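You operate a simulated robot arm through the tools that you are given. There is no shell and no other tool.

You run a simulated robot arm. Do the job below in one go: nothing can be reset, and whatever is moved stays where it is left.

Task
Get the grey pot out and start the potato off in water.
Fine: pot on the prep area, pots drawer shut, potato in, 200 to 300 ml from the clear jug, jug back, lid on last. Set down upright: clear jug.
Where things are to end (x, y in the base frame): grey pot within 60 mm of [720, -220].

Only the result counts: the job must be done as asked and must still hold three seconds after the hand-in. Knocking over, shifting, dropping, spilling or breaking anything else fails it. A push-on lid holds only when it is set on centred and level and pressed home; a screw cap is set on level and turned clockwise until tight.

Robot
A 7-joint arm with a two-finger parallel gripper, fixed in place. Base frame: the origin is on the floor under the middle of its stand, x ahead of it, y to its left, z up; the work surface is at about z = 900. Readings come in mm, rad, newtons and seconds.
With the tool pointing down near the work surface it reaches from about 440 to 920 mm from the base axis. Its first joint turns from -2.007 to 2.007 rad. Payload 3.91 kg.
The TCP is the grasp point between the finger pads, 30 mm short of the fingertips. In the tool frame z runs along the fingers and y along their closing line. Largest opening 110 mm; finger width 20, thickness 10; the body of the gripper, 48 by 112 mm, starts 55 mm behind the TCP.
Orientation is told as [roll, pitch, yaw] about the base's x, y, z axes, in that order, counted from this pose: with the fingers straight down and closing along the base's y, the tool's x points along the base's -x, its y along +y and its z along -z.

Tools
- The arm moves only by the tool nudge_tool. Its argument "targets" is a list of rows, each an object of numbers (a shift or turn left out is 0, a gripper value left out holds the last): "x", "y", "z": the shift along the tool's x, y, z in units of 500 mm (1.0 is 500 mm); "rx", "ry", "rz": the turn, a rotation vector about the tool's x, y, z in units of 45 degrees (1.0 is 45 degrees); "fingers": the finger opening in cm, from 0 to 11. In form: [{"x": .., "y": .., "z": .., "rx": .., "ry": .., "rz": .., "fingers": ..}, ...]. A call has 1 to 20 rows; each row is the pose to reach, as a shift and turn from the pose commanded when the call began, along the tool's axes at that moment. A call with a number of a shift or a turn outside -1 to 1 is refused whole. Each row takes 0.2 s and may step no farther than 50 mm and 0.15 rad from the row before; otherwise, or with a gripper value out of range, the whole call is refused. A pose out of reach is approached as far as the arm can. The call stops where the force on the tool passes 40 N (or 10 N more than at its start, if that is more) or the arm is blocked; 0.2 s more then pass. The fingers move at their own pace (about 153 mm/s each) and stop on an object; they squeeze with about 26 N. The grip force told is the motor's: it shows also when the fingers shut on nothing. Time passes only in rows, and 0.2 s behind the last, so rows that repeat a pose let the fingers close. The reply holds the time, the measured pose of the TCP, the force on the tool along the base axes, the opening and the grip force, in the units named above and with some noise, with the torque about the TCP (base axes, N m) and any sound that the robot's microphone picked up.
- Cameras (640 x 400 px; columns grow to the right, rows downward): "scene" is fixed at [219.8, -501.4, 1167]; the picture's right is [0.57, -0.82, 0.00], its down [-0.33, -0.23, -0.92] and it looks along [0.75, 0.52, -0.40] (base axes); focal length 214 px, centre (320, 200). "wrist" rides on the gripper at [72, 17, -103] in the tool frame; the picture's right is [-0.23, 0.97, 0.00], its down [-0.76, -0.18, -0.62] and it looks along [-0.61, -0.14, 0.78] (tool axes); focal length 222 px, centre (320, 200). There is no depth. A picture from a camera that has moved, and an enlarged one, comes with that camera's place and axes in the base frame and with its lens.
- capture(camera): a new picture of that camera. It takes no simulated time.
- slide_trunk(by): slides the trunk up (or, below 0, down) by that many mm; the arm rides with it, the base frame stays. It gives what a move gives, with no picture.
- inspect(camera, box): a new picture of the part [left, top, right, bottom] of that camera's present view, enlarged. It takes no simulated time.
- sign_off(): hands the job in; it is judged then, once.

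Places have to be worked out from the pictures, the camera data and where the tool is seen. Open the gripper and draw the arm clear of the work before you hand the job in, unless the task says otherwise.

The tools are called after "Call:" by a JSON object that holds its "method" and its "body". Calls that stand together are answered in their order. nudge_tool: Moves the arm, as the interface text tells. Its arguments: {"type":"object","properties":{"targets":{"type":"array","items":{"type":"object","properties":{"x":{"type":"number"},"y":{"type":"number"},"z":{"type":"number"},"rx":{"type":"number"},"ry":{"type":"number"},"rz":{"type":"number"},"fingers":{"type":"number"}}}}},"required":["targets"]} The other tools are called the same way: slide_trunk (by) moves the trunk up or down; capture (camera) takes a picture; inspect (camera, box) takes an enlarged picture of a part of a camera's view; sign_off () hands the job in.

At the start:

```text
t: 0.0
tcp_pos: [638.2, -193.5, 1176.7]
ee_rot: [-0.003, 0.0, 0.0]
wrist_force: [-0.6, -0.3, 0.3]
torque: [-0.02, 0.01, -0.01]
width: 110.1
grip_force: 0.1
trunk travel left (down, up): [-875.0, 115.0]
```

scene: 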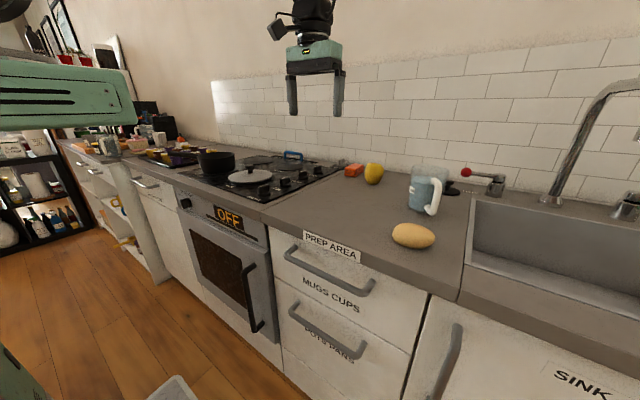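
wrist: 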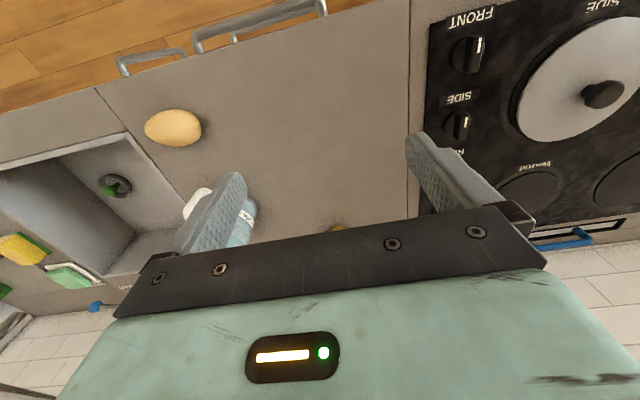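

I see the stove with a lid and a black pan, the prep area with potato and clear jug, and two drawers below it (mugs/cups on top, pots/pans below). I'll enlarge parts of the scene before I move anything.

Call:
{"method": "inspect", "body": {"camera": "scene", "box": [260, 140, 480, 280]}}

Call:
{"method": "inspect", "body": {"camera": "scene", "box": [260, 220, 480, 400]}}

Call:
{"method": "inspect", "body": {"camera": "scene", "box": [130, 110, 350, 250]}}

Call:
{"method": "inspect", "body": {"camera": "wrist", "box": [0, 0, 320, 200]}}

Call:
{"method": "inspect", "body": {"camera": "wrist", "box": [320, 0, 640, 250]}}

```text
2.86 times, centred on (370, 210) of scene
camera zoom: at [219.8, -501.4, 1167.0], right [0.57, -0.82, 0.0], down [-0.33, -0.23, -0.92], along [0.75, 0.52, -0.4], focal length 613 px, centre (177, 171)
```

zoom: 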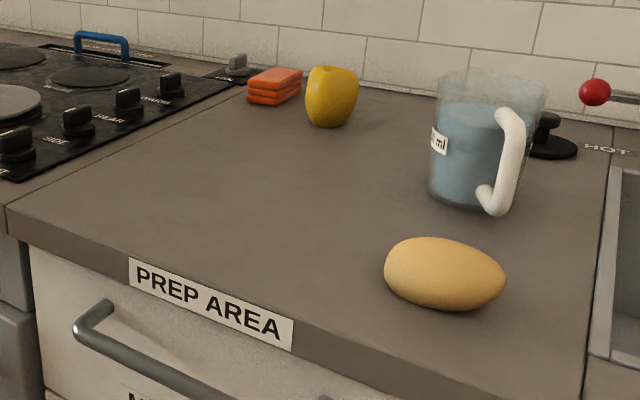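

```text
2.22 times, centred on (370, 310) of scene
camera zoom: at [219.8, -501.4, 1167.0], right [0.57, -0.82, 0.0], down [-0.33, -0.23, -0.92], along [0.75, 0.52, -0.4], focal length 477 px, centre (209, -44)
```

zoom: 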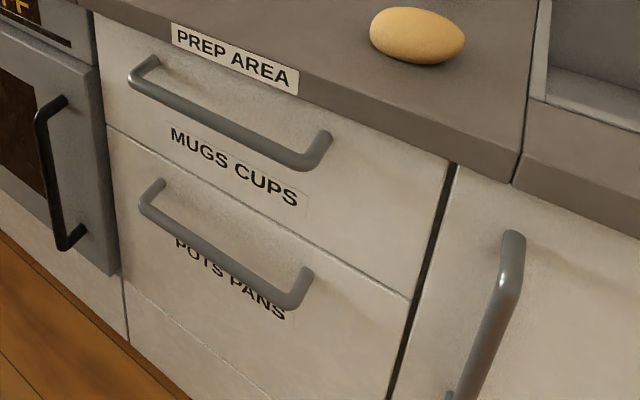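

```text
2.86 times, centred on (240, 180) of scene
camera zoom: at [219.8, -501.4, 1167.0], right [0.57, -0.82, 0.0], down [-0.33, -0.23, -0.92], along [0.75, 0.52, -0.4], focal length 613 px, centre (549, 257)
```

zoom: 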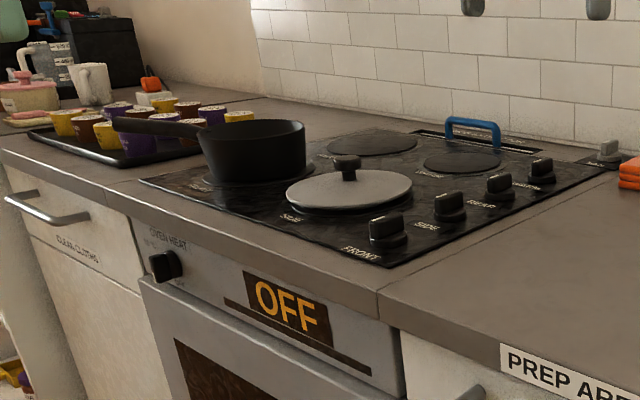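

```text
2.00 times, centred on (160, 100) of wrist
camera zoom: at [563.8, -176.2, 1279.9], right [0.23, 0.97, 0.0], down [0.76, -0.18, 0.62], along [0.61, -0.14, -0.78], focal length 444 px, centre (640, 400)
```

zoom: 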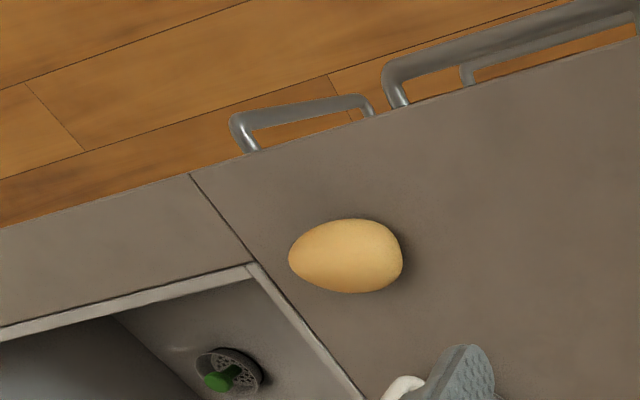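

```text
1.60 times, centred on (480, 125) of wrist
camera zoom: at [563.8, -176.2, 1279.9], right [0.23, 0.97, 0.0], down [0.76, -0.18, 0.62], along [0.61, -0.14, -0.78], focal length 355 px, centre (64, 320)
```

zoom: 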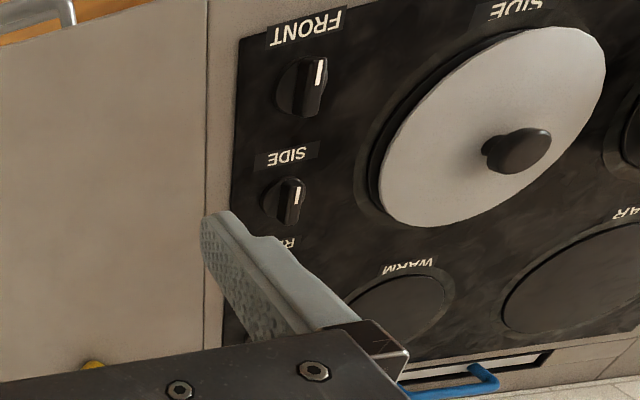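

The potato looks to be at about (637, -442), the jug at about (851, -424), the lid at about (735, 195), and the pots handle at about x 530, y -200 to -410, z 655. I'll move back from above the counter and start turning the wrist so the fingers can close vertically on the drawer handle.

Call:
{"method": "nudge_tool", "body": {"targets": [{"x": 0.053, "y": -0.062, "rz": 0.167}, {"x": 0.105, "y": -0.125, "rz": 0.333}, {"x": 0.158, "y": -0.187, "rz": 0.5}, {"x": 0.211, "y": -0.249, "rz": 0.667}, {"x": 0.263, "y": -0.312, "rz": 0.833}, {"x": 0.316, "y": -0.374, "rz": 1.0}]}}

```text
t: 1.4
tcp_pos: [481.1, -379.0, 1175.9]
ee_rot: [0.0, -0.002, -0.786]
wrist_force: [0.1, -0.3, 1.0]
torque: [-0.01, -0.01, -0.02]
width: 109.9
grip_force: 0.0
trunk travel left (down, up): [-875.0, 115.0]
```

The wrist turned as expected (yaw -0.786). I'll turn it another 45° and take a wrist picture.

Call:
{"method": "nudge_tool", "body": {"targets": [{"rz": 0.18}, {"rz": 0.36}, {"rz": 0.54}, {"rz": 0.72}, {"rz": 0.88}, {"rz": 1.0}]}}

Call:
{"method": "capture", "body": {"camera": "wrist"}}

Call:
{"method": "capture", "body": {"camera": "scene"}}

```text
t: 2.8
tcp_pos: [480.3, -380.5, 1176.2]
ee_rot: [0.001, -0.001, -1.573]
wrist_force: [-0.7, 0.8, 0.3]
torque: [0.0, -0.04, -0.03]
width: 110.0
grip_force: 0.0
trunk travel left (down, up): [-875.0, 115.0]
```

```text
taken
camera wrist: at [495.1, -307.2, 1280.0], right [0.97, -0.23, 0.0], down [-0.18, -0.76, 0.62], along [-0.14, -0.61, -0.78], focal length 222 px, centre (320, 200)
```

wrist: 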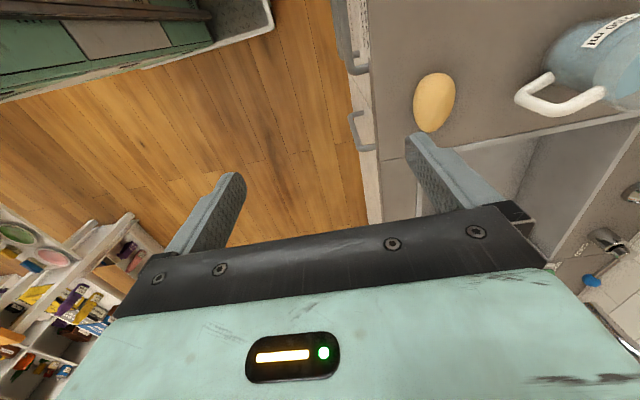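

```text
taken
```

scene: 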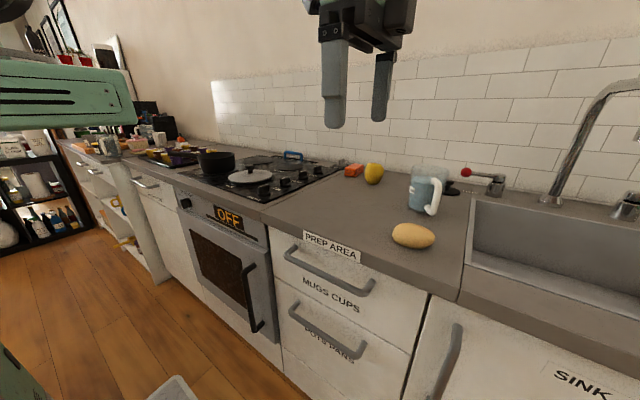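

Everything went as planned, so I'll tilt the tool forward by 45°, holding the TCP in place.

Call:
{"method": "nudge_tool", "body": {"targets": [{"rx": -0.17}, {"rx": -0.34}, {"rx": -0.5}, {"rx": -0.67}, {"rx": -0.84}, {"rx": -1.0}]}}

Call:
{"method": "capture", "body": {"camera": "wrist"}}

Call:
{"method": "capture", "body": {"camera": "scene"}}

```text
t: 4.2
tcp_pos: [479.3, -380.6, 1176.1]
ee_rot: [0.786, -0.002, -1.572]
wrist_force: [0.5, -0.1, 0.4]
torque: [0.0, 0.04, -0.01]
width: 110.2
grip_force: 0.2
trunk travel left (down, up): [-875.0, 115.0]
```

```text
taken
camera wrist: at [417.1, -307.4, 1261.9], right [0.69, -0.23, 0.69], down [-0.57, -0.76, 0.32], along [0.45, -0.61, -0.65], focal length 222 px, centre (320, 200)
```

wrist: 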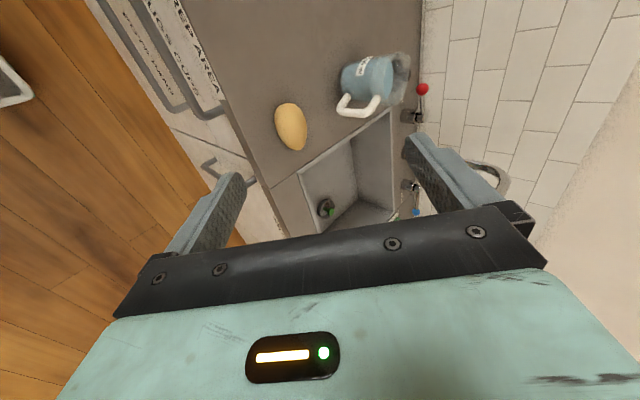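

```text
taken
```

scene: 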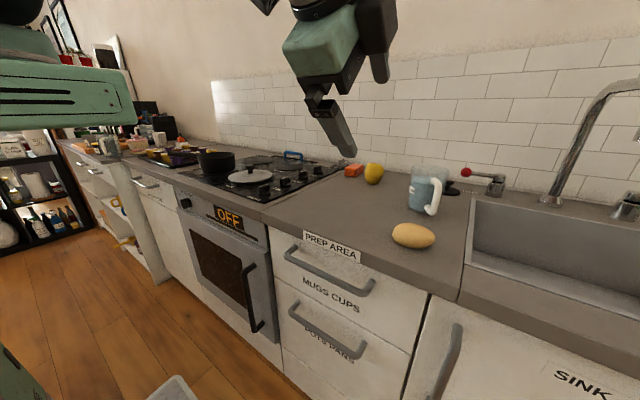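

The 45° tilt worked. I'll tilt another 40° so the fingers are nearly horizontal.

Call:
{"method": "nudge_tool", "body": {"targets": [{"rx": -0.17}, {"rx": -0.34}, {"rx": -0.5}, {"rx": -0.67}, {"rx": -0.8}, {"rx": -0.9}]}}

Call:
{"method": "capture", "body": {"camera": "wrist"}}

Call:
{"method": "capture", "body": {"camera": "scene"}}

```text
t: 5.6
tcp_pos: [480.1, -379.3, 1176.9]
ee_rot: [1.492, -0.003, -1.573]
wrist_force: [0.4, 0.1, 0.1]
torque: [0.0, 0.03, 0.0]
width: 110.1
grip_force: 0.2
out of reach, approached as far as the arm can: row 1, 2, 3, 4
trunk travel left (down, up): [-875.0, 115.0]
```

```text
taken
camera wrist: at [376.3, -307.7, 1201.6], right [0.07, -0.22, 0.97], down [-0.64, -0.76, -0.13], along [0.77, -0.61, -0.2], focal length 222 px, centre (320, 200)
```

wrist: 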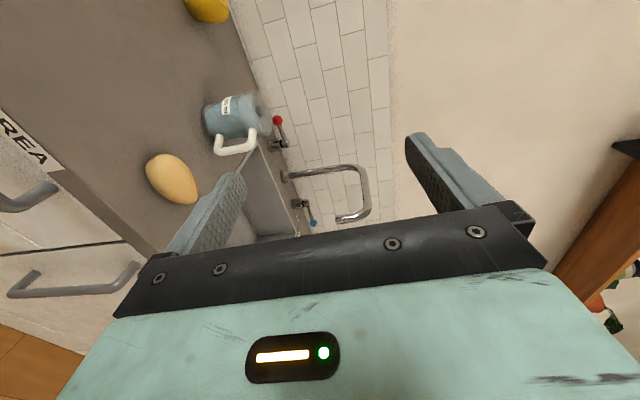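

```text
taken
```

scene: 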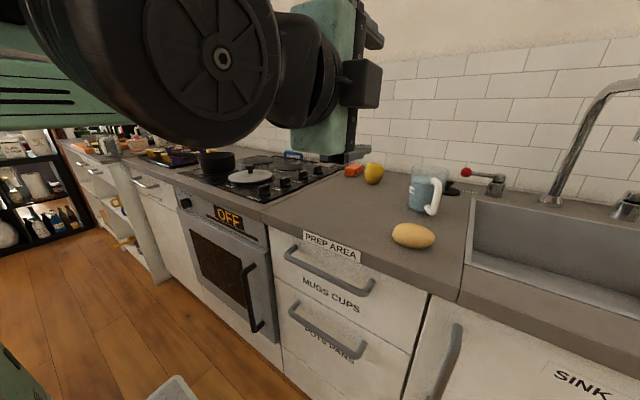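

The tool is nearly horizontal now. I'll enlarge both views to work out exactly where the handle is before sliding the trunk down.

Call:
{"method": "inspect", "body": {"camera": "wrist", "box": [0, 100, 240, 320]}}

Call:
{"method": "inspect", "body": {"camera": "scene", "box": [270, 220, 430, 320]}}

Call:
{"method": "inspect", "body": {"camera": "scene", "box": [270, 280, 430, 380]}}

```text
1.82 times, centred on (120, 210) of wrist
camera zoom: at [376.3, -307.7, 1201.6], right [0.07, -0.22, 0.97], down [-0.64, -0.76, -0.13], along [0.77, -0.61, -0.2], focal length 404 px, centre (684, 182)
```

zoom: 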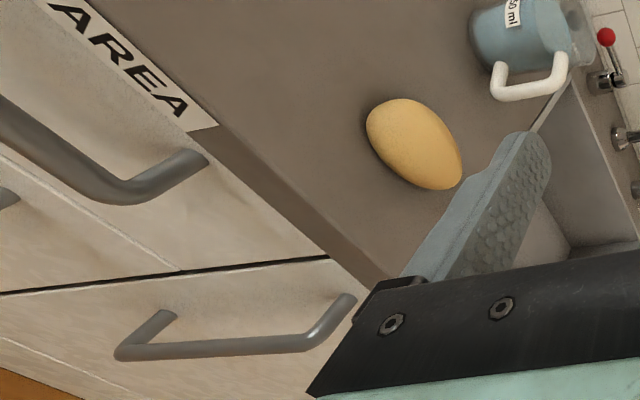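

```text
4.00 times, centred on (350, 270) of scene
camera zoom: at [219.8, -501.4, 1167.0], right [0.57, -0.82, 0.0], down [-0.33, -0.23, -0.92], along [0.75, 0.52, -0.4], focal length 858 px, centre (200, -80)
```

zoom: 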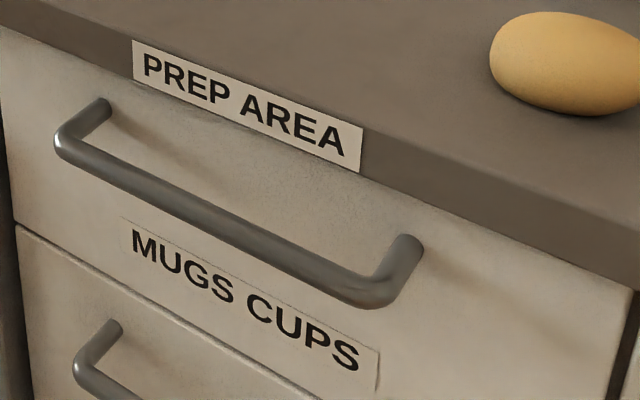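

```text
4.00 times, centred on (350, 330) of scene
camera zoom: at [219.8, -501.4, 1167.0], right [0.57, -0.82, 0.0], down [-0.33, -0.23, -0.92], along [0.75, 0.52, -0.4], focal length 858 px, centre (200, -320)
```

zoom: 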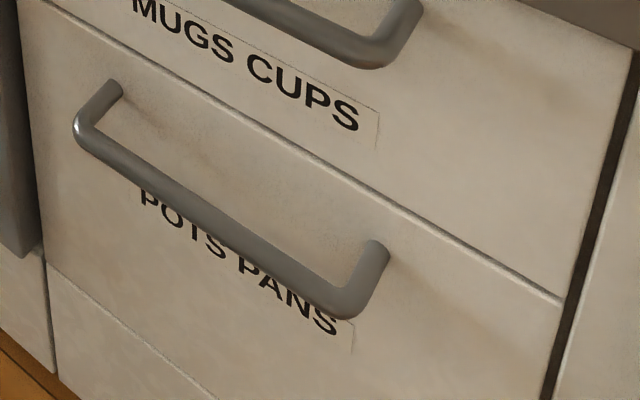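

By triangulation, the mugs handle bar is at x≈543, z≈809 and the pots handle bar is at x≈544, z≈603, spanning y from -171 to -388. The panel is at x≈583. My fingertips are at x≈510, clear of all of that, so I'll slide the trunk down in two stages.

Call:
{"method": "slide_trunk", "body": {"by": -300}}

Call:
{"method": "capture", "body": {"camera": "scene"}}

Call:
{"method": "capture", "body": {"camera": "wrist"}}

```text
t: 8.6
tcp_pos: [480.1, -381.9, 877.0]
ee_rot: [1.491, -0.002, -1.57]
wrist_force: [0.2, -0.2, 0.0]
torque: [-0.01, 0.04, 0.02]
width: 110.1
grip_force: 0.0
trunk travel left (down, up): [-575.0, 415.0]
```

```text
taken
```

scene: 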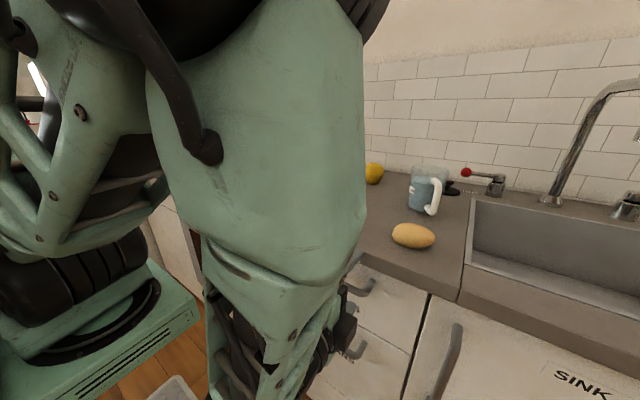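

```text
taken
camera wrist: at [376.5, -307.9, 901.6], right [0.08, -0.23, 0.97], down [-0.64, -0.76, -0.13], along [0.77, -0.61, -0.2], focal length 222 px, centre (320, 200)
```

wrist: 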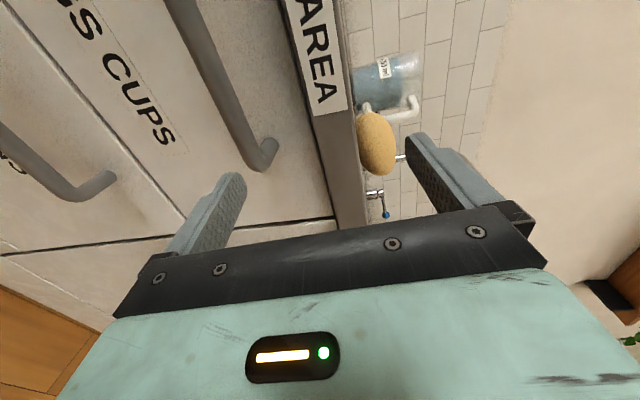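

The slide was smooth and met no contact. I'll slide down another 272 mm to bring the TCP to the pots handle's height.

Call:
{"method": "slide_trunk", "body": {"by": -272}}

Call:
{"method": "capture", "body": {"camera": "scene"}}

Call:
{"method": "capture", "body": {"camera": "wrist"}}

```text
t: 11.4
tcp_pos: [479.9, -380.0, 604.0]
ee_rot: [1.491, -0.002, -1.57]
wrist_force: [-0.8, 0.1, -0.1]
torque: [0.03, 0.01, 0.02]
width: 109.8
grip_force: 0.1
trunk travel left (down, up): [-303.0, 687.0]
```

```text
taken
```

scene: 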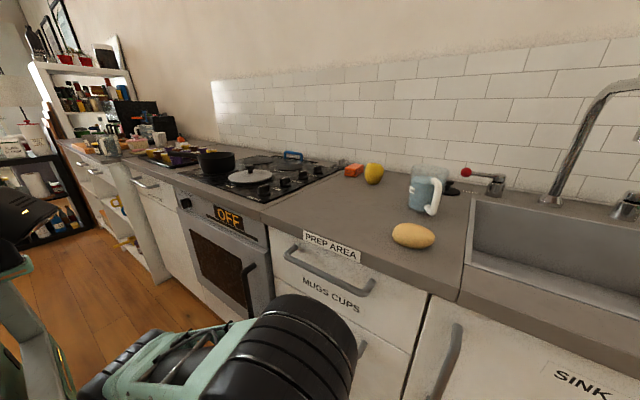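

```text
taken
camera wrist: at [376.4, -307.9, 629.6], right [0.08, -0.23, 0.97], down [-0.64, -0.76, -0.13], along [0.77, -0.61, -0.2], focal length 222 px, centre (320, 200)
```

wrist: 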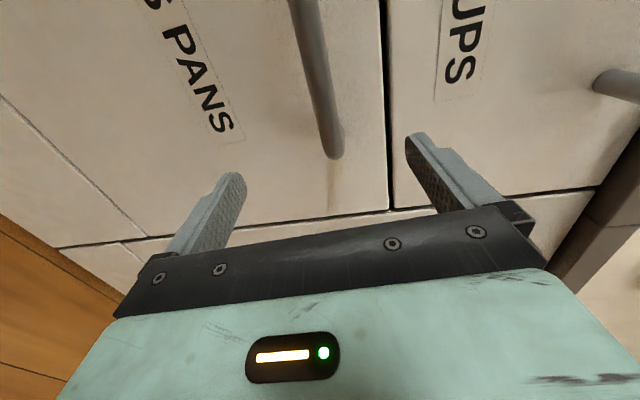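

The handle bar sits midway between the open fingers at z≈609. I'll move in until it lies about 12 mm past the TCP, shifting to y=-350.

Call:
{"method": "nudge_tool", "body": {"targets": [{"x": 0.03, "y": 0.009, "z": 0.03}, {"x": 0.06, "y": 0.0183, "z": 0.07}, {"x": 0.06, "y": 0.0183, "z": 0.103}]}}

Call:
{"method": "capture", "body": {"camera": "wrist"}}

```text
t: 12.2
tcp_pos: [536.2, -357.1, 606.6]
ee_rot: [1.491, -0.001, -1.571]
wrist_force: [-0.8, -0.1, -0.2]
torque: [0.0, 0.01, -0.02]
width: 110.2
grip_force: 0.2
out of reach, approached as far as the arm can: row 1, 2, 3
trunk travel left (down, up): [-303.0, 687.0]
```

```text
taken
camera wrist: at [431.9, -285.0, 632.5], right [0.08, -0.23, 0.97], down [-0.64, -0.76, -0.13], along [0.77, -0.61, -0.2], focal length 222 px, centre (320, 200)
```

wrist: 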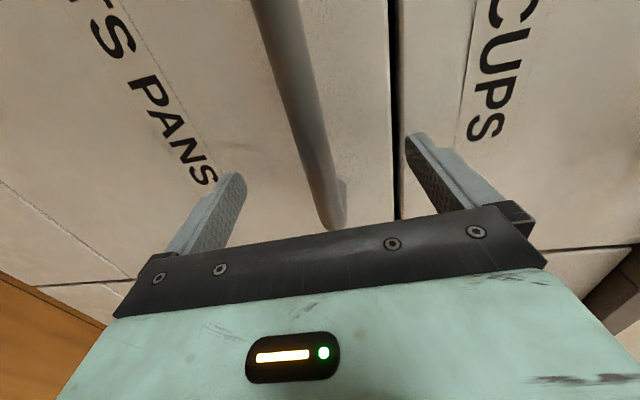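

The TCP ended at (536, -357, 607) with the bar between the fingers, so I'll close on it.

Call:
{"method": "nudge_tool", "body": {"targets": [{"fingers": 3.0}, {"fingers": 0}, {"fingers": 0}, {"fingers": 0}]}}

Call:
{"method": "capture", "body": {"camera": "wrist"}}

```text
t: 13.2
tcp_pos: [535.9, -357.8, 609.2]
ee_rot: [1.499, -0.003, -1.57]
wrist_force: [0.7, -2.5, 34.7]
torque: [0.17, 0.25, 0.1]
width: 15.7
grip_force: 45.2
trunk travel left (down, up): [-303.0, 687.0]
```

```text
taken
camera wrist: at [431.8, -284.9, 634.3], right [0.07, -0.22, 0.97], down [-0.63, -0.76, -0.13], along [0.77, -0.61, -0.2], focal length 222 px, centre (320, 200)
```

wrist: 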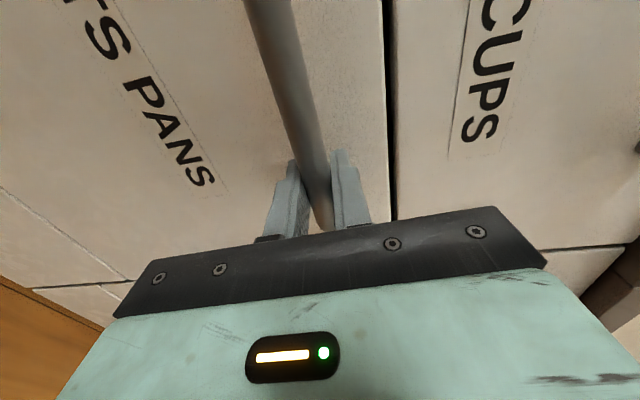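

The bar is gripped (15.7 mm), but it's pushing up with about 35 N because it sits about 3 mm above the gripper's centre. I'll lift slightly to relieve that before pulling.

Call:
{"method": "nudge_tool", "body": {"targets": [{"y": 0.003}, {"y": 0.006}]}}

```text
t: 13.8
tcp_pos: [535.0, -358.0, 609.7]
ee_rot: [1.493, 0.002, -1.568]
wrist_force: [1.8, 7.2, 19.7]
torque: [-0.16, -0.02, -1.01]
width: 15.4
grip_force: 44.6
trunk travel left (down, up): [-303.0, 687.0]
```

The force fell to about 20 N. I'll raise a touch more and begin pulling the drawer open.

Call:
{"method": "nudge_tool", "body": {"targets": [{"y": 0.004}, {"y": 0.001, "z": -0.03}, {"y": -0.0004, "z": -0.06}, {"y": -0.0024, "z": -0.09}]}}

Call:
{"method": "capture", "body": {"camera": "wrist"}}

```text
t: 14.5
tcp_pos: [517.7, -359.8, 609.8]
ee_rot: [1.498, 0.005, -1.558]
wrist_force: [0.1, 10.7, 7.5]
torque: [-0.35, -0.03, -1.27]
width: 15.6
grip_force: 45.0
out of reach, approached as far as the arm can: row 2, 3
trunk travel left (down, up): [-303.0, 687.0]
stopped in row 3: the force on the tool passed its limit at 51 N (the readings are from after the stop); the commanded pose is now the measured one
```

```text
taken
camera wrist: at [412.8, -289.5, 635.1], right [0.07, -0.23, 0.97], down [-0.62, -0.77, -0.14], along [0.78, -0.59, -0.2], focal length 222 px, centre (320, 200)
```

wrist: 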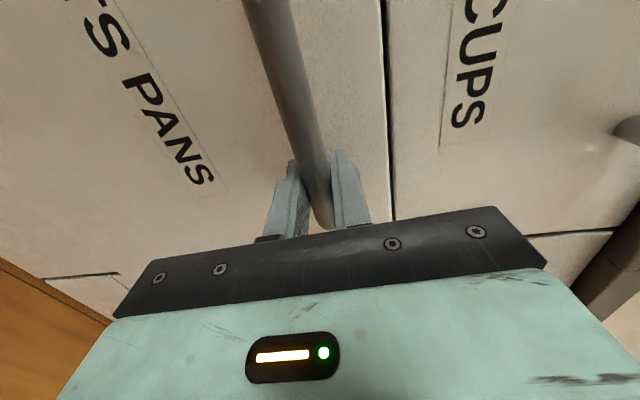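

The drawer has opened about 18 mm, but the straight-on hand orientation is pushing the arm to its limits. I'll check how the arm is configured.

Call:
{"method": "capture", "body": {"camera": "scene"}}

```text
taken
```

scene: 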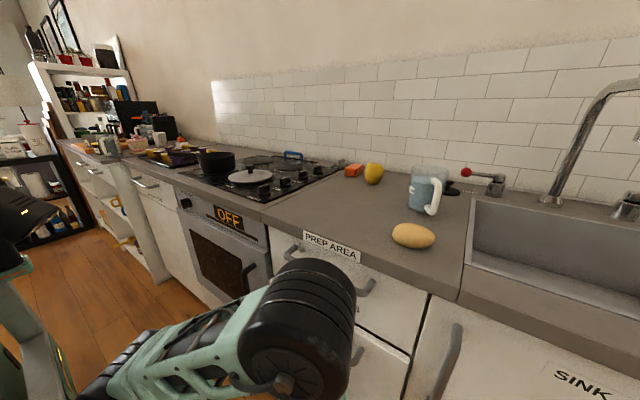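

The elbow is up with the forearm folded down to the hand, so I'll let the fingers roll around the round bar. I'll tilt the tool downward while pulling another 60 mm, which should leave the arm more room.

Call:
{"method": "nudge_tool", "body": {"targets": [{"x": 0.001, "y": 0.0, "z": -0.0195, "rx": 0.095}, {"x": 0.002, "y": 0.0, "z": -0.039, "rx": 0.19}, {"x": 0.003, "y": -0.0005, "z": -0.0586, "rx": 0.286}, {"x": 0.004, "y": -0.0007, "z": -0.078, "rx": 0.382}, {"x": 0.004, "y": -0.0009, "z": -0.0977, "rx": 0.477}, {"x": 0.004, "y": -0.0011, "z": -0.1172, "rx": 0.573}]}}

Call:
{"method": "capture", "body": {"camera": "wrist"}}

Call:
{"method": "capture", "body": {"camera": "scene"}}

```text
t: 15.0
tcp_pos: [511.9, -364.7, 610.2]
ee_rot: [1.425, 0.009, -1.54]
wrist_force: [-1.0, 10.9, 11.7]
torque: [-0.49, -0.11, -1.2]
width: 16.1
grip_force: 45.3
out of reach, approached as far as the arm can: row 1, 2
trunk travel left (down, up): [-303.0, 687.0]
stopped in row 2: the force on the tool passed its limit at 57 N (the readings are from after the stop); the commanded pose is now the measured one
```

```text
taken
camera wrist: at [407.7, -295.5, 642.8], right [0.15, -0.23, 0.96], down [-0.62, -0.78, -0.09], along [0.77, -0.58, -0.26], focal length 222 px, centre (320, 200)
```

wrist: 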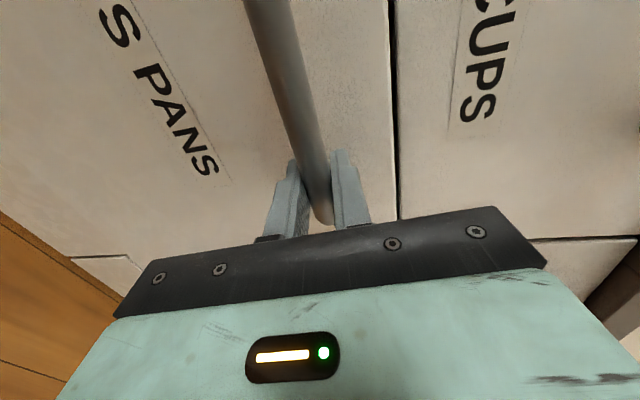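

```text
taken
```

scene: 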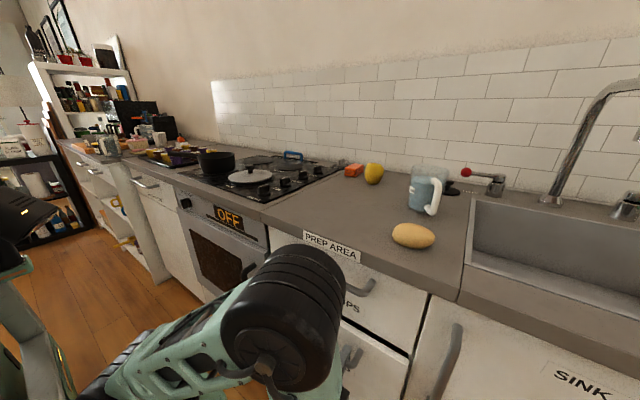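

The drawer is only about 25 mm open, and this arm configuration is drifting sideways at its limit. I'll let go, back straight off, and return to the 45° tilt, which was comfortable earlier.

Call:
{"method": "nudge_tool", "body": {"targets": [{"fingers": 8}, {"fingers": 8}, {"fingers": 8}]}}

Call:
{"method": "nudge_tool", "body": {"targets": [{"z": -0.05, "fingers": 8}, {"z": -0.1, "fingers": 8}, {"z": -0.14, "fingers": 8}]}}

Call:
{"method": "capture", "body": {"camera": "wrist"}}

```text
t: 15.8
tcp_pos: [511.6, -365.1, 608.7]
ee_rot: [1.419, 0.01, -1.544]
wrist_force: [0.7, -0.6, -0.2]
torque: [-0.01, -0.03, 0.01]
width: 80.0
grip_force: 0.0
trunk travel left (down, up): [-303.0, 687.0]
```

```text
t: 16.6
tcp_pos: [443.5, -383.2, 613.8]
ee_rot: [1.421, 0.009, -1.541]
wrist_force: [0.3, -0.2, 0.0]
torque: [0.03, 0.01, 0.0]
width: 79.8
grip_force: 0.1
out of reach, approached as far as the arm can: row 1, 2, 3
trunk travel left (down, up): [-303.0, 687.0]
```

```text
taken
camera wrist: at [339.1, -313.0, 646.1], right [0.15, -0.23, 0.96], down [-0.62, -0.78, -0.09], along [0.77, -0.58, -0.26], focal length 222 px, centre (320, 200)
```

wrist: 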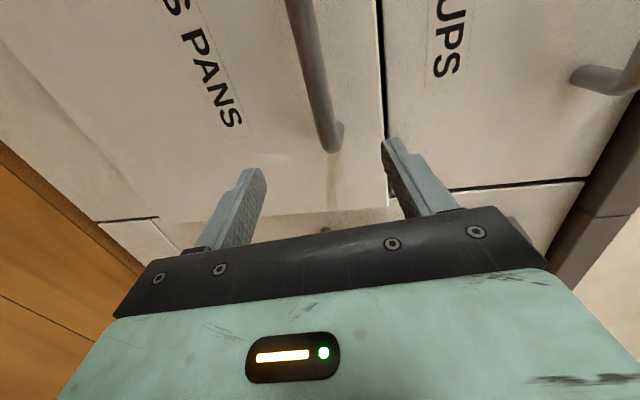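

The hand is clear of the handle. I'll tilt back to 45° in free space and straighten the yaw.

Call:
{"method": "nudge_tool", "body": {"targets": [{"rx": 0.14}, {"rx": 0.28}, {"rx": 0.42}, {"rx": 0.56}, {"rx": 0.69}, {"rx": 0.81}, {"rx": 0.81}, {"rx": 0.81}]}}

Call:
{"method": "capture", "body": {"camera": "scene"}}

```text
t: 18.4
tcp_pos: [442.4, -383.8, 614.2]
ee_rot: [0.783, 0.011, -1.542]
wrist_force: [-0.2, -0.5, -0.2]
torque: [0.0, -0.01, -0.02]
width: 80.1
grip_force: 0.0
out of reach, approached as far as the arm can: row 1, 2, 3, 4, 5
trunk travel left (down, up): [-303.0, 687.0]
```

```text
taken
```

scene: 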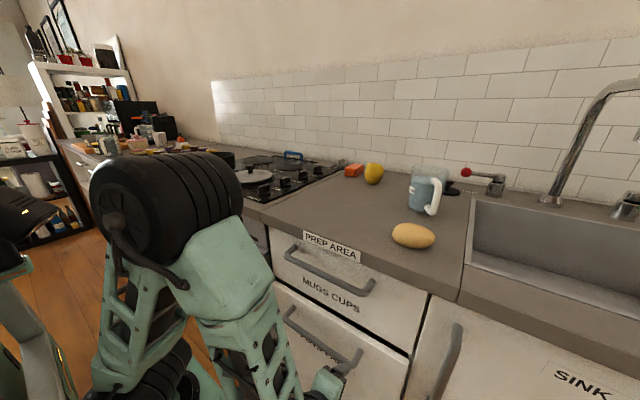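

The arm is back in a healthy elbow-up posture and the drawer shows a small gap. I'll raise the trunk 200 mm and bring the hand down the same amount, so the arm reaches from higher up with more room to pull back.

Call:
{"method": "slide_trunk", "body": {"by": 200}}

Call:
{"method": "nudge_tool", "body": {"targets": [{"y": -0.05, "z": 0.05}, {"y": -0.1, "z": 0.1}, {"y": -0.15, "z": 0.15}, {"y": -0.2, "z": 0.2}, {"y": -0.25, "z": 0.25}, {"y": -0.288, "z": 0.288}]}}

Call:
{"method": "capture", "body": {"camera": "wrist"}}

Call:
{"method": "capture", "body": {"camera": "scene"}}

```text
t: 20.6
tcp_pos: [442.7, -384.2, 814.0]
ee_rot: [0.782, 0.012, -1.542]
wrist_force: [-0.5, 0.3, 0.3]
torque: [-0.02, -0.02, -0.02]
width: 79.9
grip_force: 0.1
trunk travel left (down, up): [-503.0, 487.0]
```

```text
t: 22.0
tcp_pos: [443.4, -381.8, 609.3]
ee_rot: [0.785, 0.007, -1.542]
wrist_force: [0.7, 0.5, 0.1]
torque: [0.03, 0.0, -0.03]
width: 80.0
grip_force: 0.0
trunk travel left (down, up): [-503.0, 487.0]
```

```text
taken
camera wrist: at [378.1, -311.8, 695.9], right [0.7, -0.21, 0.69], down [-0.54, -0.78, 0.31], along [0.47, -0.59, -0.66], focal length 222 px, centre (320, 200)
```

wrist: 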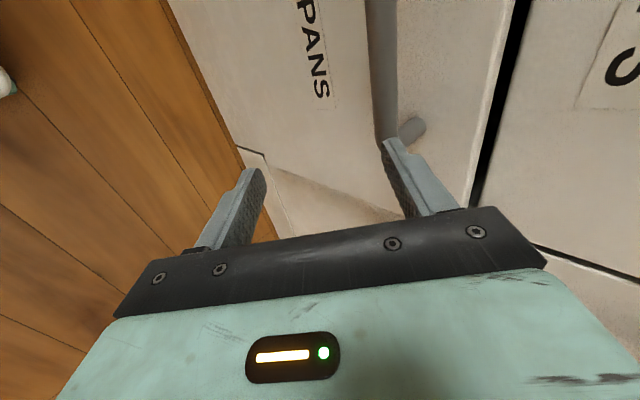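

```text
taken
```

scene: 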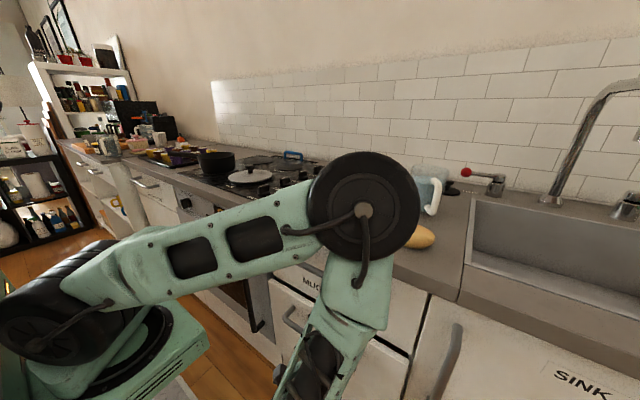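

The arm reached this height easily. I'll tilt to 60° so the upper finger fits between the bar and the panel, narrow the opening to 45 mm, and check how the bar lines up.

Call:
{"method": "nudge_tool", "body": {"targets": [{"rx": -0.11, "fingers": 4.5}, {"rx": -0.22, "fingers": 4.5}, {"rx": -0.333, "fingers": 4.5}]}}

Call:
{"method": "inspect", "body": {"camera": "wrist", "box": [160, 0, 480, 240]}}

```text
t: 22.8
tcp_pos: [442.8, -382.3, 609.6]
ee_rot: [1.047, 0.011, -1.541]
wrist_force: [-0.2, 0.5, -0.1]
torque: [-0.02, 0.01, 0.0]
width: 44.8
grip_force: 0.1
trunk travel left (down, up): [-503.0, 487.0]
```

```text
1.67 times, centred on (320, 120) of wrist
camera zoom: at [358.2, -312.5, 677.6], right [0.49, -0.22, 0.84], down [-0.61, -0.78, 0.15], along [0.62, -0.58, -0.52], focal length 370 px, centre (320, 333)
```

zoom: 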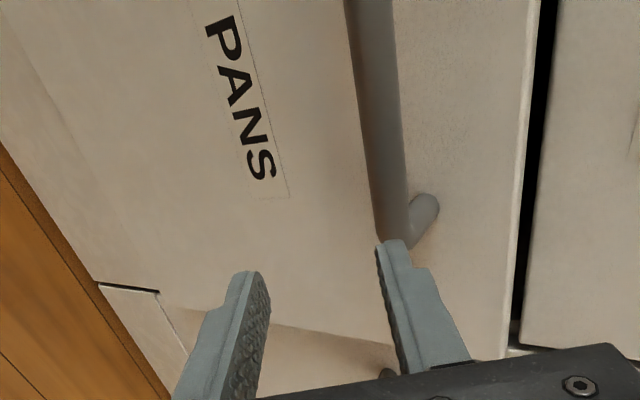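

The bar axis is at about x=513, z=609. I'll go to a point 60 mm back along the approach line at y=-345, correcting the small yaw error on the way.

Call:
{"method": "nudge_tool", "body": {"targets": [{"x": 0.037, "y": 0.035, "z": -0.008, "ry": -0.017, "rz": 0.01}, {"x": 0.074, "y": 0.07, "z": -0.0165, "ry": -0.033, "rz": 0.019}]}}

Call:
{"method": "inspect", "body": {"camera": "wrist", "box": [160, 0, 480, 240]}}

```text
t: 23.4
tcp_pos: [452.0, -344.0, 646.0]
ee_rot: [1.046, 0.011, -1.573]
wrist_force: [0.6, 1.2, 0.4]
torque: [0.0, -0.01, 0.02]
width: 45.1
grip_force: 0.0
trunk travel left (down, up): [-503.0, 487.0]
```

```text
1.67 times, centred on (320, 120) of wrist
camera zoom: at [370.1, -271.8, 713.3], right [0.49, -0.24, 0.84], down [-0.63, -0.76, 0.15], along [0.6, -0.6, -0.52], focal length 370 px, centre (320, 333)
```

zoom: 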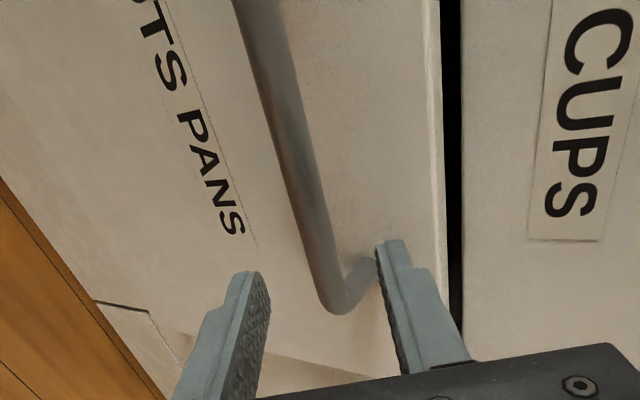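

The bar lines up between the fingers along the approach, so I'll move forward 60 mm.

Call:
{"method": "nudge_tool", "body": {"targets": [{"z": 0.06}, {"z": 0.1}, {"z": 0.122}]}}

Call:
{"method": "inspect", "body": {"camera": "wrist", "box": [160, 0, 480, 240]}}

```text
t: 24.2
tcp_pos: [504.6, -344.9, 614.5]
ee_rot: [1.046, 0.009, -1.574]
wrist_force: [0.8, 0.6, 0.1]
torque: [0.04, 0.02, 0.01]
width: 44.7
grip_force: 0.1
trunk travel left (down, up): [-503.0, 487.0]
```

```text
1.67 times, centred on (320, 120) of wrist
camera zoom: at [422.6, -272.4, 682.3], right [0.49, -0.24, 0.84], down [-0.63, -0.76, 0.15], along [0.6, -0.6, -0.52], focal length 370 px, centre (320, 333)
```

zoom: 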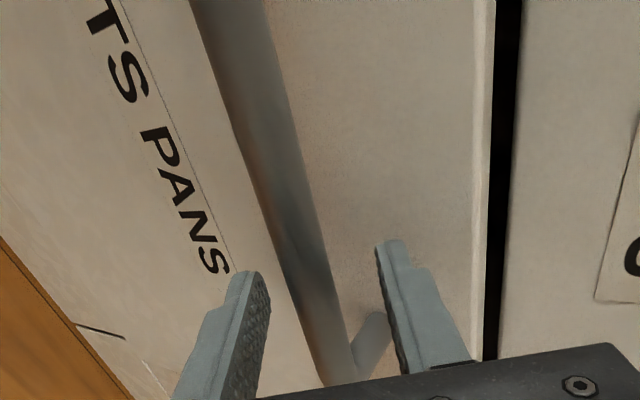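

There was no contact and the bar is well centred, so I'll close on it.

Call:
{"method": "nudge_tool", "body": {"targets": [{"fingers": 2}, {"fingers": 0}, {"fingers": 0}]}}

```text
t: 25.0
tcp_pos: [505.0, -344.4, 615.0]
ee_rot: [1.041, 0.012, -1.572]
wrist_force: [-1.6, 0.2, -17.2]
torque: [-0.83, 0.12, -0.03]
width: 15.6
grip_force: 44.9
trunk travel left (down, up): [-503.0, 487.0]
```

Gripped again at 15.6 mm. I'll relieve about 1.5 mm downward and pull 60 mm straight back.

Call:
{"method": "nudge_tool", "body": {"targets": [{"y": -0.0026, "z": 0.0015}, {"y": -0.0126, "z": -0.0158}, {"y": -0.0226, "z": -0.0331}, {"y": -0.0326, "z": -0.0505}, {"y": -0.0426, "z": -0.0678}, {"y": -0.0526, "z": -0.0851}, {"y": -0.0626, "z": -0.1024}]}}

Call:
{"method": "capture", "body": {"camera": "wrist"}}

Call:
{"method": "capture", "body": {"camera": "scene"}}

```text
t: 26.6
tcp_pos: [445.8, -344.9, 613.3]
ee_rot: [1.043, 0.009, -1.572]
wrist_force: [-0.4, 5.8, -1.4]
torque: [-0.01, 0.11, 1.18]
width: 15.6
grip_force: 45.2
trunk travel left (down, up): [-503.0, 487.0]
```

```text
taken
camera wrist: at [362.6, -272.4, 681.4], right [0.49, -0.24, 0.84], down [-0.63, -0.76, 0.15], along [0.6, -0.6, -0.52], focal length 222 px, centre (320, 200)
```

wrist: 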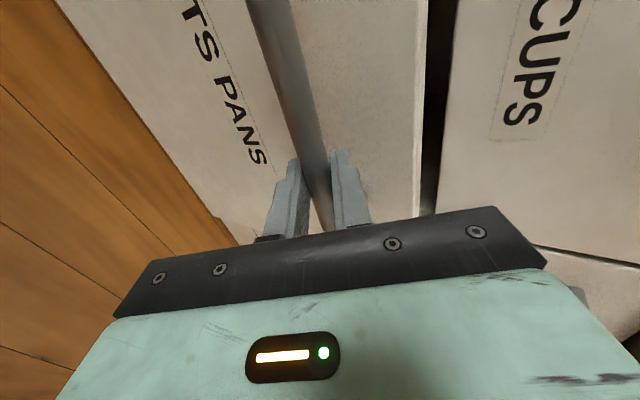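

```text
taken
```

scene: 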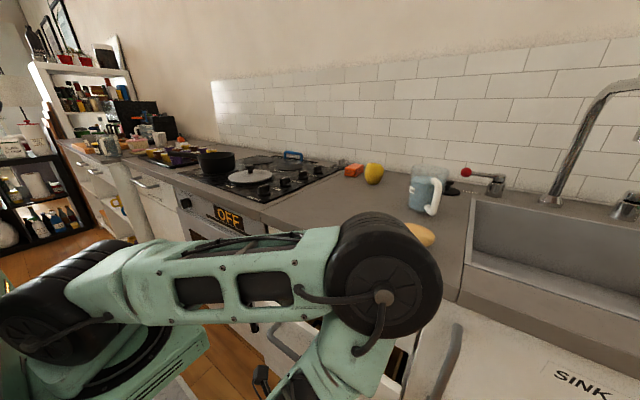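

The pull is smooth and the drawer is about 85 mm open. I'll pull another 97 mm, rolling the tool down to a 30° tilt around the bar.

Call:
{"method": "nudge_tool", "body": {"targets": [{"y": -0.009, "z": -0.0171, "rx": 0.0667}, {"y": -0.0181, "z": -0.0342, "rx": 0.1333}, {"y": -0.0272, "z": -0.0514, "rx": 0.2}, {"y": -0.0362, "z": -0.0685, "rx": 0.2667}, {"y": -0.0453, "z": -0.0856, "rx": 0.3333}, {"y": -0.0544, "z": -0.1027, "rx": 0.4}, {"y": -0.0634, "z": -0.1198, "rx": 0.4667}, {"y": -0.0725, "z": -0.137, "rx": 0.5333}, {"y": -0.0815, "z": -0.1541, "rx": 0.6}, {"y": -0.0906, "z": -0.1712, "rx": 0.6667}]}}

Call:
{"method": "capture", "body": {"camera": "wrist"}}

Call:
{"method": "capture", "body": {"camera": "scene"}}

```text
t: 28.1
tcp_pos: [386.5, -344.5, 615.3]
ee_rot: [0.728, 0.016, -1.566]
wrist_force: [0.9, 6.0, 20.1]
torque: [-0.84, -0.13, -0.09]
width: 15.6
grip_force: 45.2
out of reach, approached as far as the arm can: row 6, 7
trunk travel left (down, up): [-503.0, 487.0]
stopped in row 7: the force on the tool passed its limit at 42 N (the readings are from after the stop); the commanded pose is now the measured one
```

```text
taken
camera wrist: at [328.4, -274.4, 705.6], right [0.73, -0.23, 0.64], down [-0.54, -0.77, 0.34], along [0.42, -0.59, -0.69], focal length 222 px, centre (320, 200)
```

wrist: 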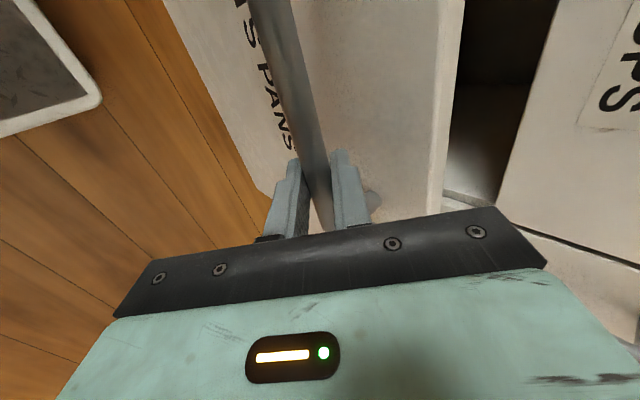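

```text
taken
```

scene: 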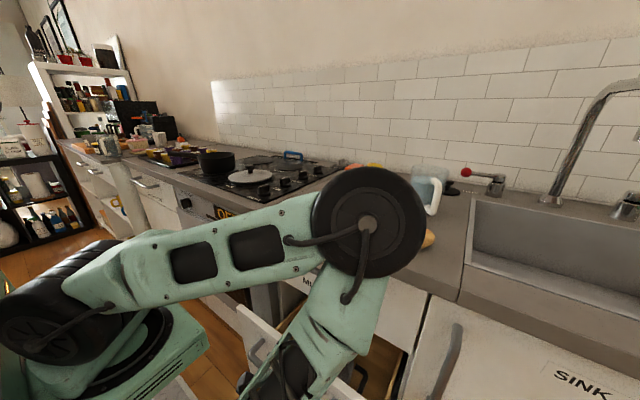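

The drawer is about 145 mm open, but I've hit a nearness limit at this tilt. I'll roll the tool around the bar to about 15° from vertical, with no pull, to give the arm more slack.

Call:
{"method": "nudge_tool", "body": {"targets": [{"y": 0.002, "rx": 0.08}, {"y": 0.004, "rx": 0.17}, {"y": 0.006, "rx": 0.26}, {"y": 0.008, "rx": 0.35}, {"y": 0.009, "rx": 0.44}, {"y": 0.01, "rx": 0.52}, {"y": 0.011, "rx": 0.6}]}}

```text
t: 28.5
tcp_pos: [389.5, -345.8, 613.6]
ee_rot: [0.677, 0.021, -1.558]
wrist_force: [2.0, 4.3, 20.7]
torque: [-0.46, -0.22, 0.17]
width: 15.5
grip_force: 44.5
out of reach, approached as far as the arm can: row 1, 2
trunk travel left (down, up): [-503.0, 487.0]
stopped in row 2: the force on the tool passed its limit at 46 N (the readings are from after the stop); the commanded pose is now the measured one
```

The arm is stuck at a limit here. I'll let go, back off, and change method: grip the top edge of the drawer panel from above with the tool vertical, which keeps the arm in its comfortable range.

Call:
{"method": "nudge_tool", "body": {"targets": [{"fingers": 5}, {"fingers": 5}, {"fingers": 5}]}}

Call:
{"method": "nudge_tool", "body": {"targets": [{"z": -0.05}, {"z": -0.1}, {"z": -0.15}, {"z": -0.2}]}}

Call:
{"method": "capture", "body": {"camera": "wrist"}}

Call:
{"method": "capture", "body": {"camera": "scene"}}

```text
t: 29.3
tcp_pos: [388.5, -346.2, 614.9]
ee_rot: [0.674, 0.023, -1.559]
wrist_force: [-0.1, -0.4, -0.6]
torque: [-0.01, 0.02, -0.03]
width: 50.0
grip_force: 0.0
trunk travel left (down, up): [-503.0, 487.0]
```

```text
t: 30.3
tcp_pos: [322.6, -381.8, 680.0]
ee_rot: [0.677, 0.023, -1.559]
wrist_force: [0.1, 0.0, -0.1]
torque: [-0.05, 0.03, -0.01]
width: 50.1
grip_force: 0.0
out of reach, approached as far as the arm can: row 1, 2, 3, 4
trunk travel left (down, up): [-503.0, 487.0]
```

```text
taken
camera wrist: at [268.5, -312.2, 773.8], right [0.76, -0.23, 0.6], down [-0.52, -0.78, 0.36], along [0.39, -0.59, -0.71], focal length 222 px, centre (320, 200)
```

wrist: 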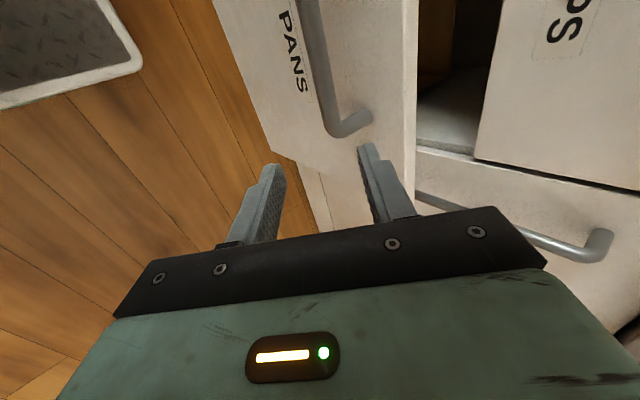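

```text
taken
```

scene: 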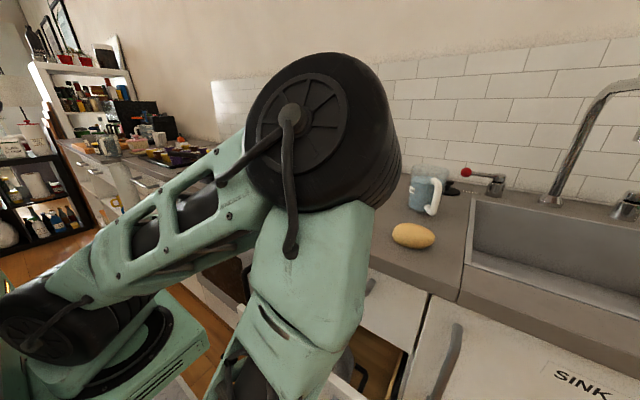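

The hand is free and the drawer stands about 145 mm open. I'll bring the tool vertical above the panel's top edge near y=-430.

Call:
{"method": "nudge_tool", "body": {"targets": [{"x": -0.016, "y": 0.041, "z": 0.0137, "rx": 0.144}, {"x": -0.033, "y": 0.082, "z": 0.0273, "rx": 0.288}, {"x": -0.05, "y": 0.123, "z": 0.041, "rx": 0.431}, {"x": -0.066, "y": 0.164, "z": 0.055, "rx": 0.575}, {"x": -0.083, "y": 0.205, "z": 0.068, "rx": 0.718}, {"x": -0.099, "y": 0.2456, "z": 0.082, "rx": 0.862}]}}

Call:
{"method": "capture", "body": {"camera": "wrist"}}

Call:
{"method": "capture", "body": {"camera": "scene"}}

```text
t: 31.7
tcp_pos: [443.8, -431.7, 725.1]
ee_rot: [-0.003, 0.021, -1.559]
wrist_force: [-0.8, 0.3, 0.2]
torque: [-0.02, 0.01, 0.0]
width: 49.9
grip_force: 0.0
trunk travel left (down, up): [-503.0, 487.0]
```

```text
taken
camera wrist: at [458.4, -360.7, 829.9], right [0.98, -0.22, -0.01], down [-0.17, -0.78, 0.61], along [-0.14, -0.59, -0.79], focal length 222 px, centre (320, 200)
```

wrist: 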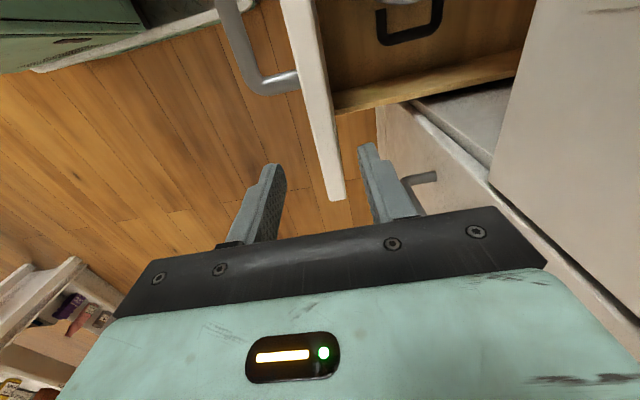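

```text
taken
```

scene: 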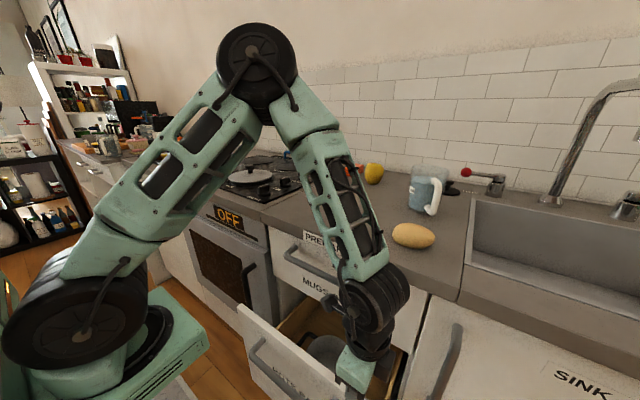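

I can now see the panel edge-on between the fingers, with its right end at y≈-492, and a dark pot handle inside the drawer. I'll enlarge to check where the drawer's side wall is before gripping.

Call:
{"method": "inspect", "body": {"camera": "wrist", "box": [200, 0, 560, 225]}}

Call:
{"method": "inspect", "body": {"camera": "scene", "box": [220, 270, 430, 400]}}

```text
1.78 times, centred on (380, 112) of wrist
camera zoom: at [458.4, -360.7, 829.9], right [0.98, -0.22, -0.01], down [-0.17, -0.78, 0.61], along [-0.14, -0.59, -0.79], focal length 395 px, centre (213, 356)
```

zoom: 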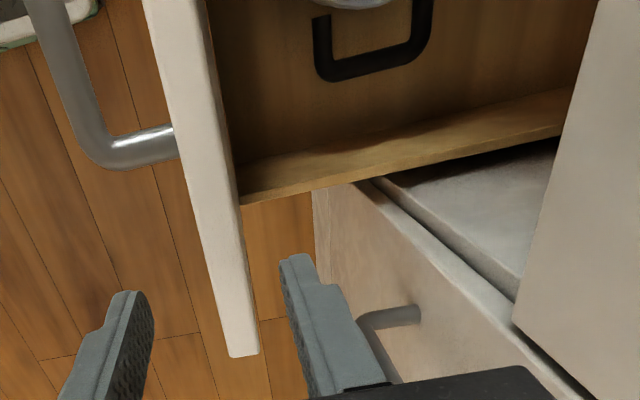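

```text
3.05 times, centred on (325, 335) of scene
camera zoom: at [219.8, -501.4, 1167.0], right [0.57, -0.82, 0.0], down [-0.33, -0.23, -0.92], along [0.75, 0.52, -0.4], focal length 654 px, centre (305, -211)
```

zoom: 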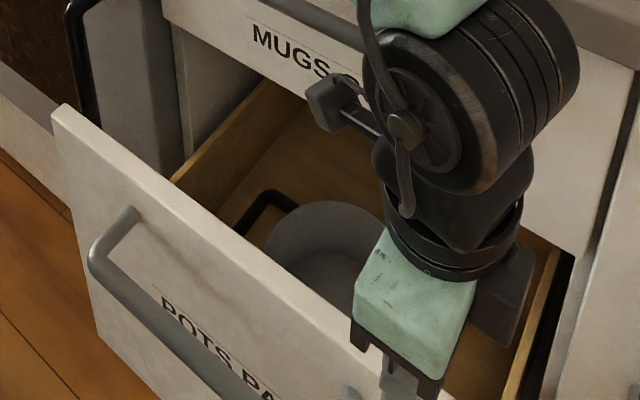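

The panel overhangs the drawer's side wall on the right, so I can grip that free stretch. I'll shift to y≈-470 and lower until the pads straddle the top 30 mm of the panel.

Call:
{"method": "nudge_tool", "body": {"targets": [{"x": -0.04}, {"x": -0.0766}, {"x": -0.0766, "z": 0.07}, {"x": -0.0766, "z": 0.11}, {"x": -0.0766, "z": 0.15}]}}

Call:
{"method": "nudge_tool", "body": {"targets": [{"fingers": 2}, {"fingers": 0}, {"fingers": 0}]}}

Call:
{"method": "capture", "body": {"camera": "wrist"}}

```text
t: 32.9
tcp_pos: [444.7, -466.3, 649.6]
ee_rot: [-0.003, 0.021, -1.561]
wrist_force: [-0.3, 0.8, -0.9]
torque: [-0.03, -0.01, 0.0]
width: 50.2
grip_force: 0.1
trunk travel left (down, up): [-503.0, 487.0]
```

```text
t: 33.7
tcp_pos: [444.0, -466.0, 650.1]
ee_rot: [-0.001, 0.021, -1.561]
wrist_force: [2.4, -0.3, -2.9]
torque: [-0.46, -0.45, -1.18]
width: 18.0
grip_force: 45.8
trunk travel left (down, up): [-503.0, 487.0]
```

```text
taken
camera wrist: at [459.6, -396.1, 754.7], right [0.98, -0.22, -0.01], down [-0.17, -0.78, 0.61], along [-0.14, -0.59, -0.79], focal length 222 px, centre (320, 200)
```

wrist: 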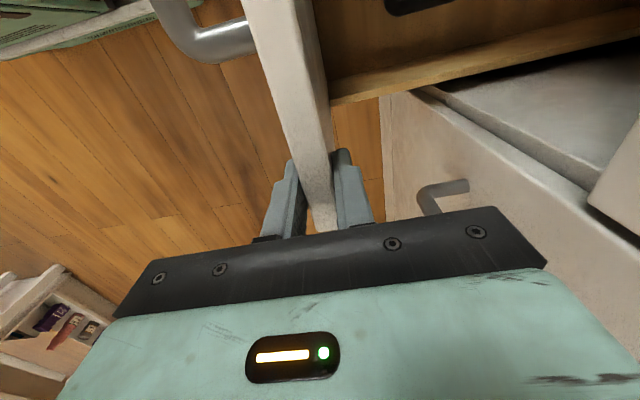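

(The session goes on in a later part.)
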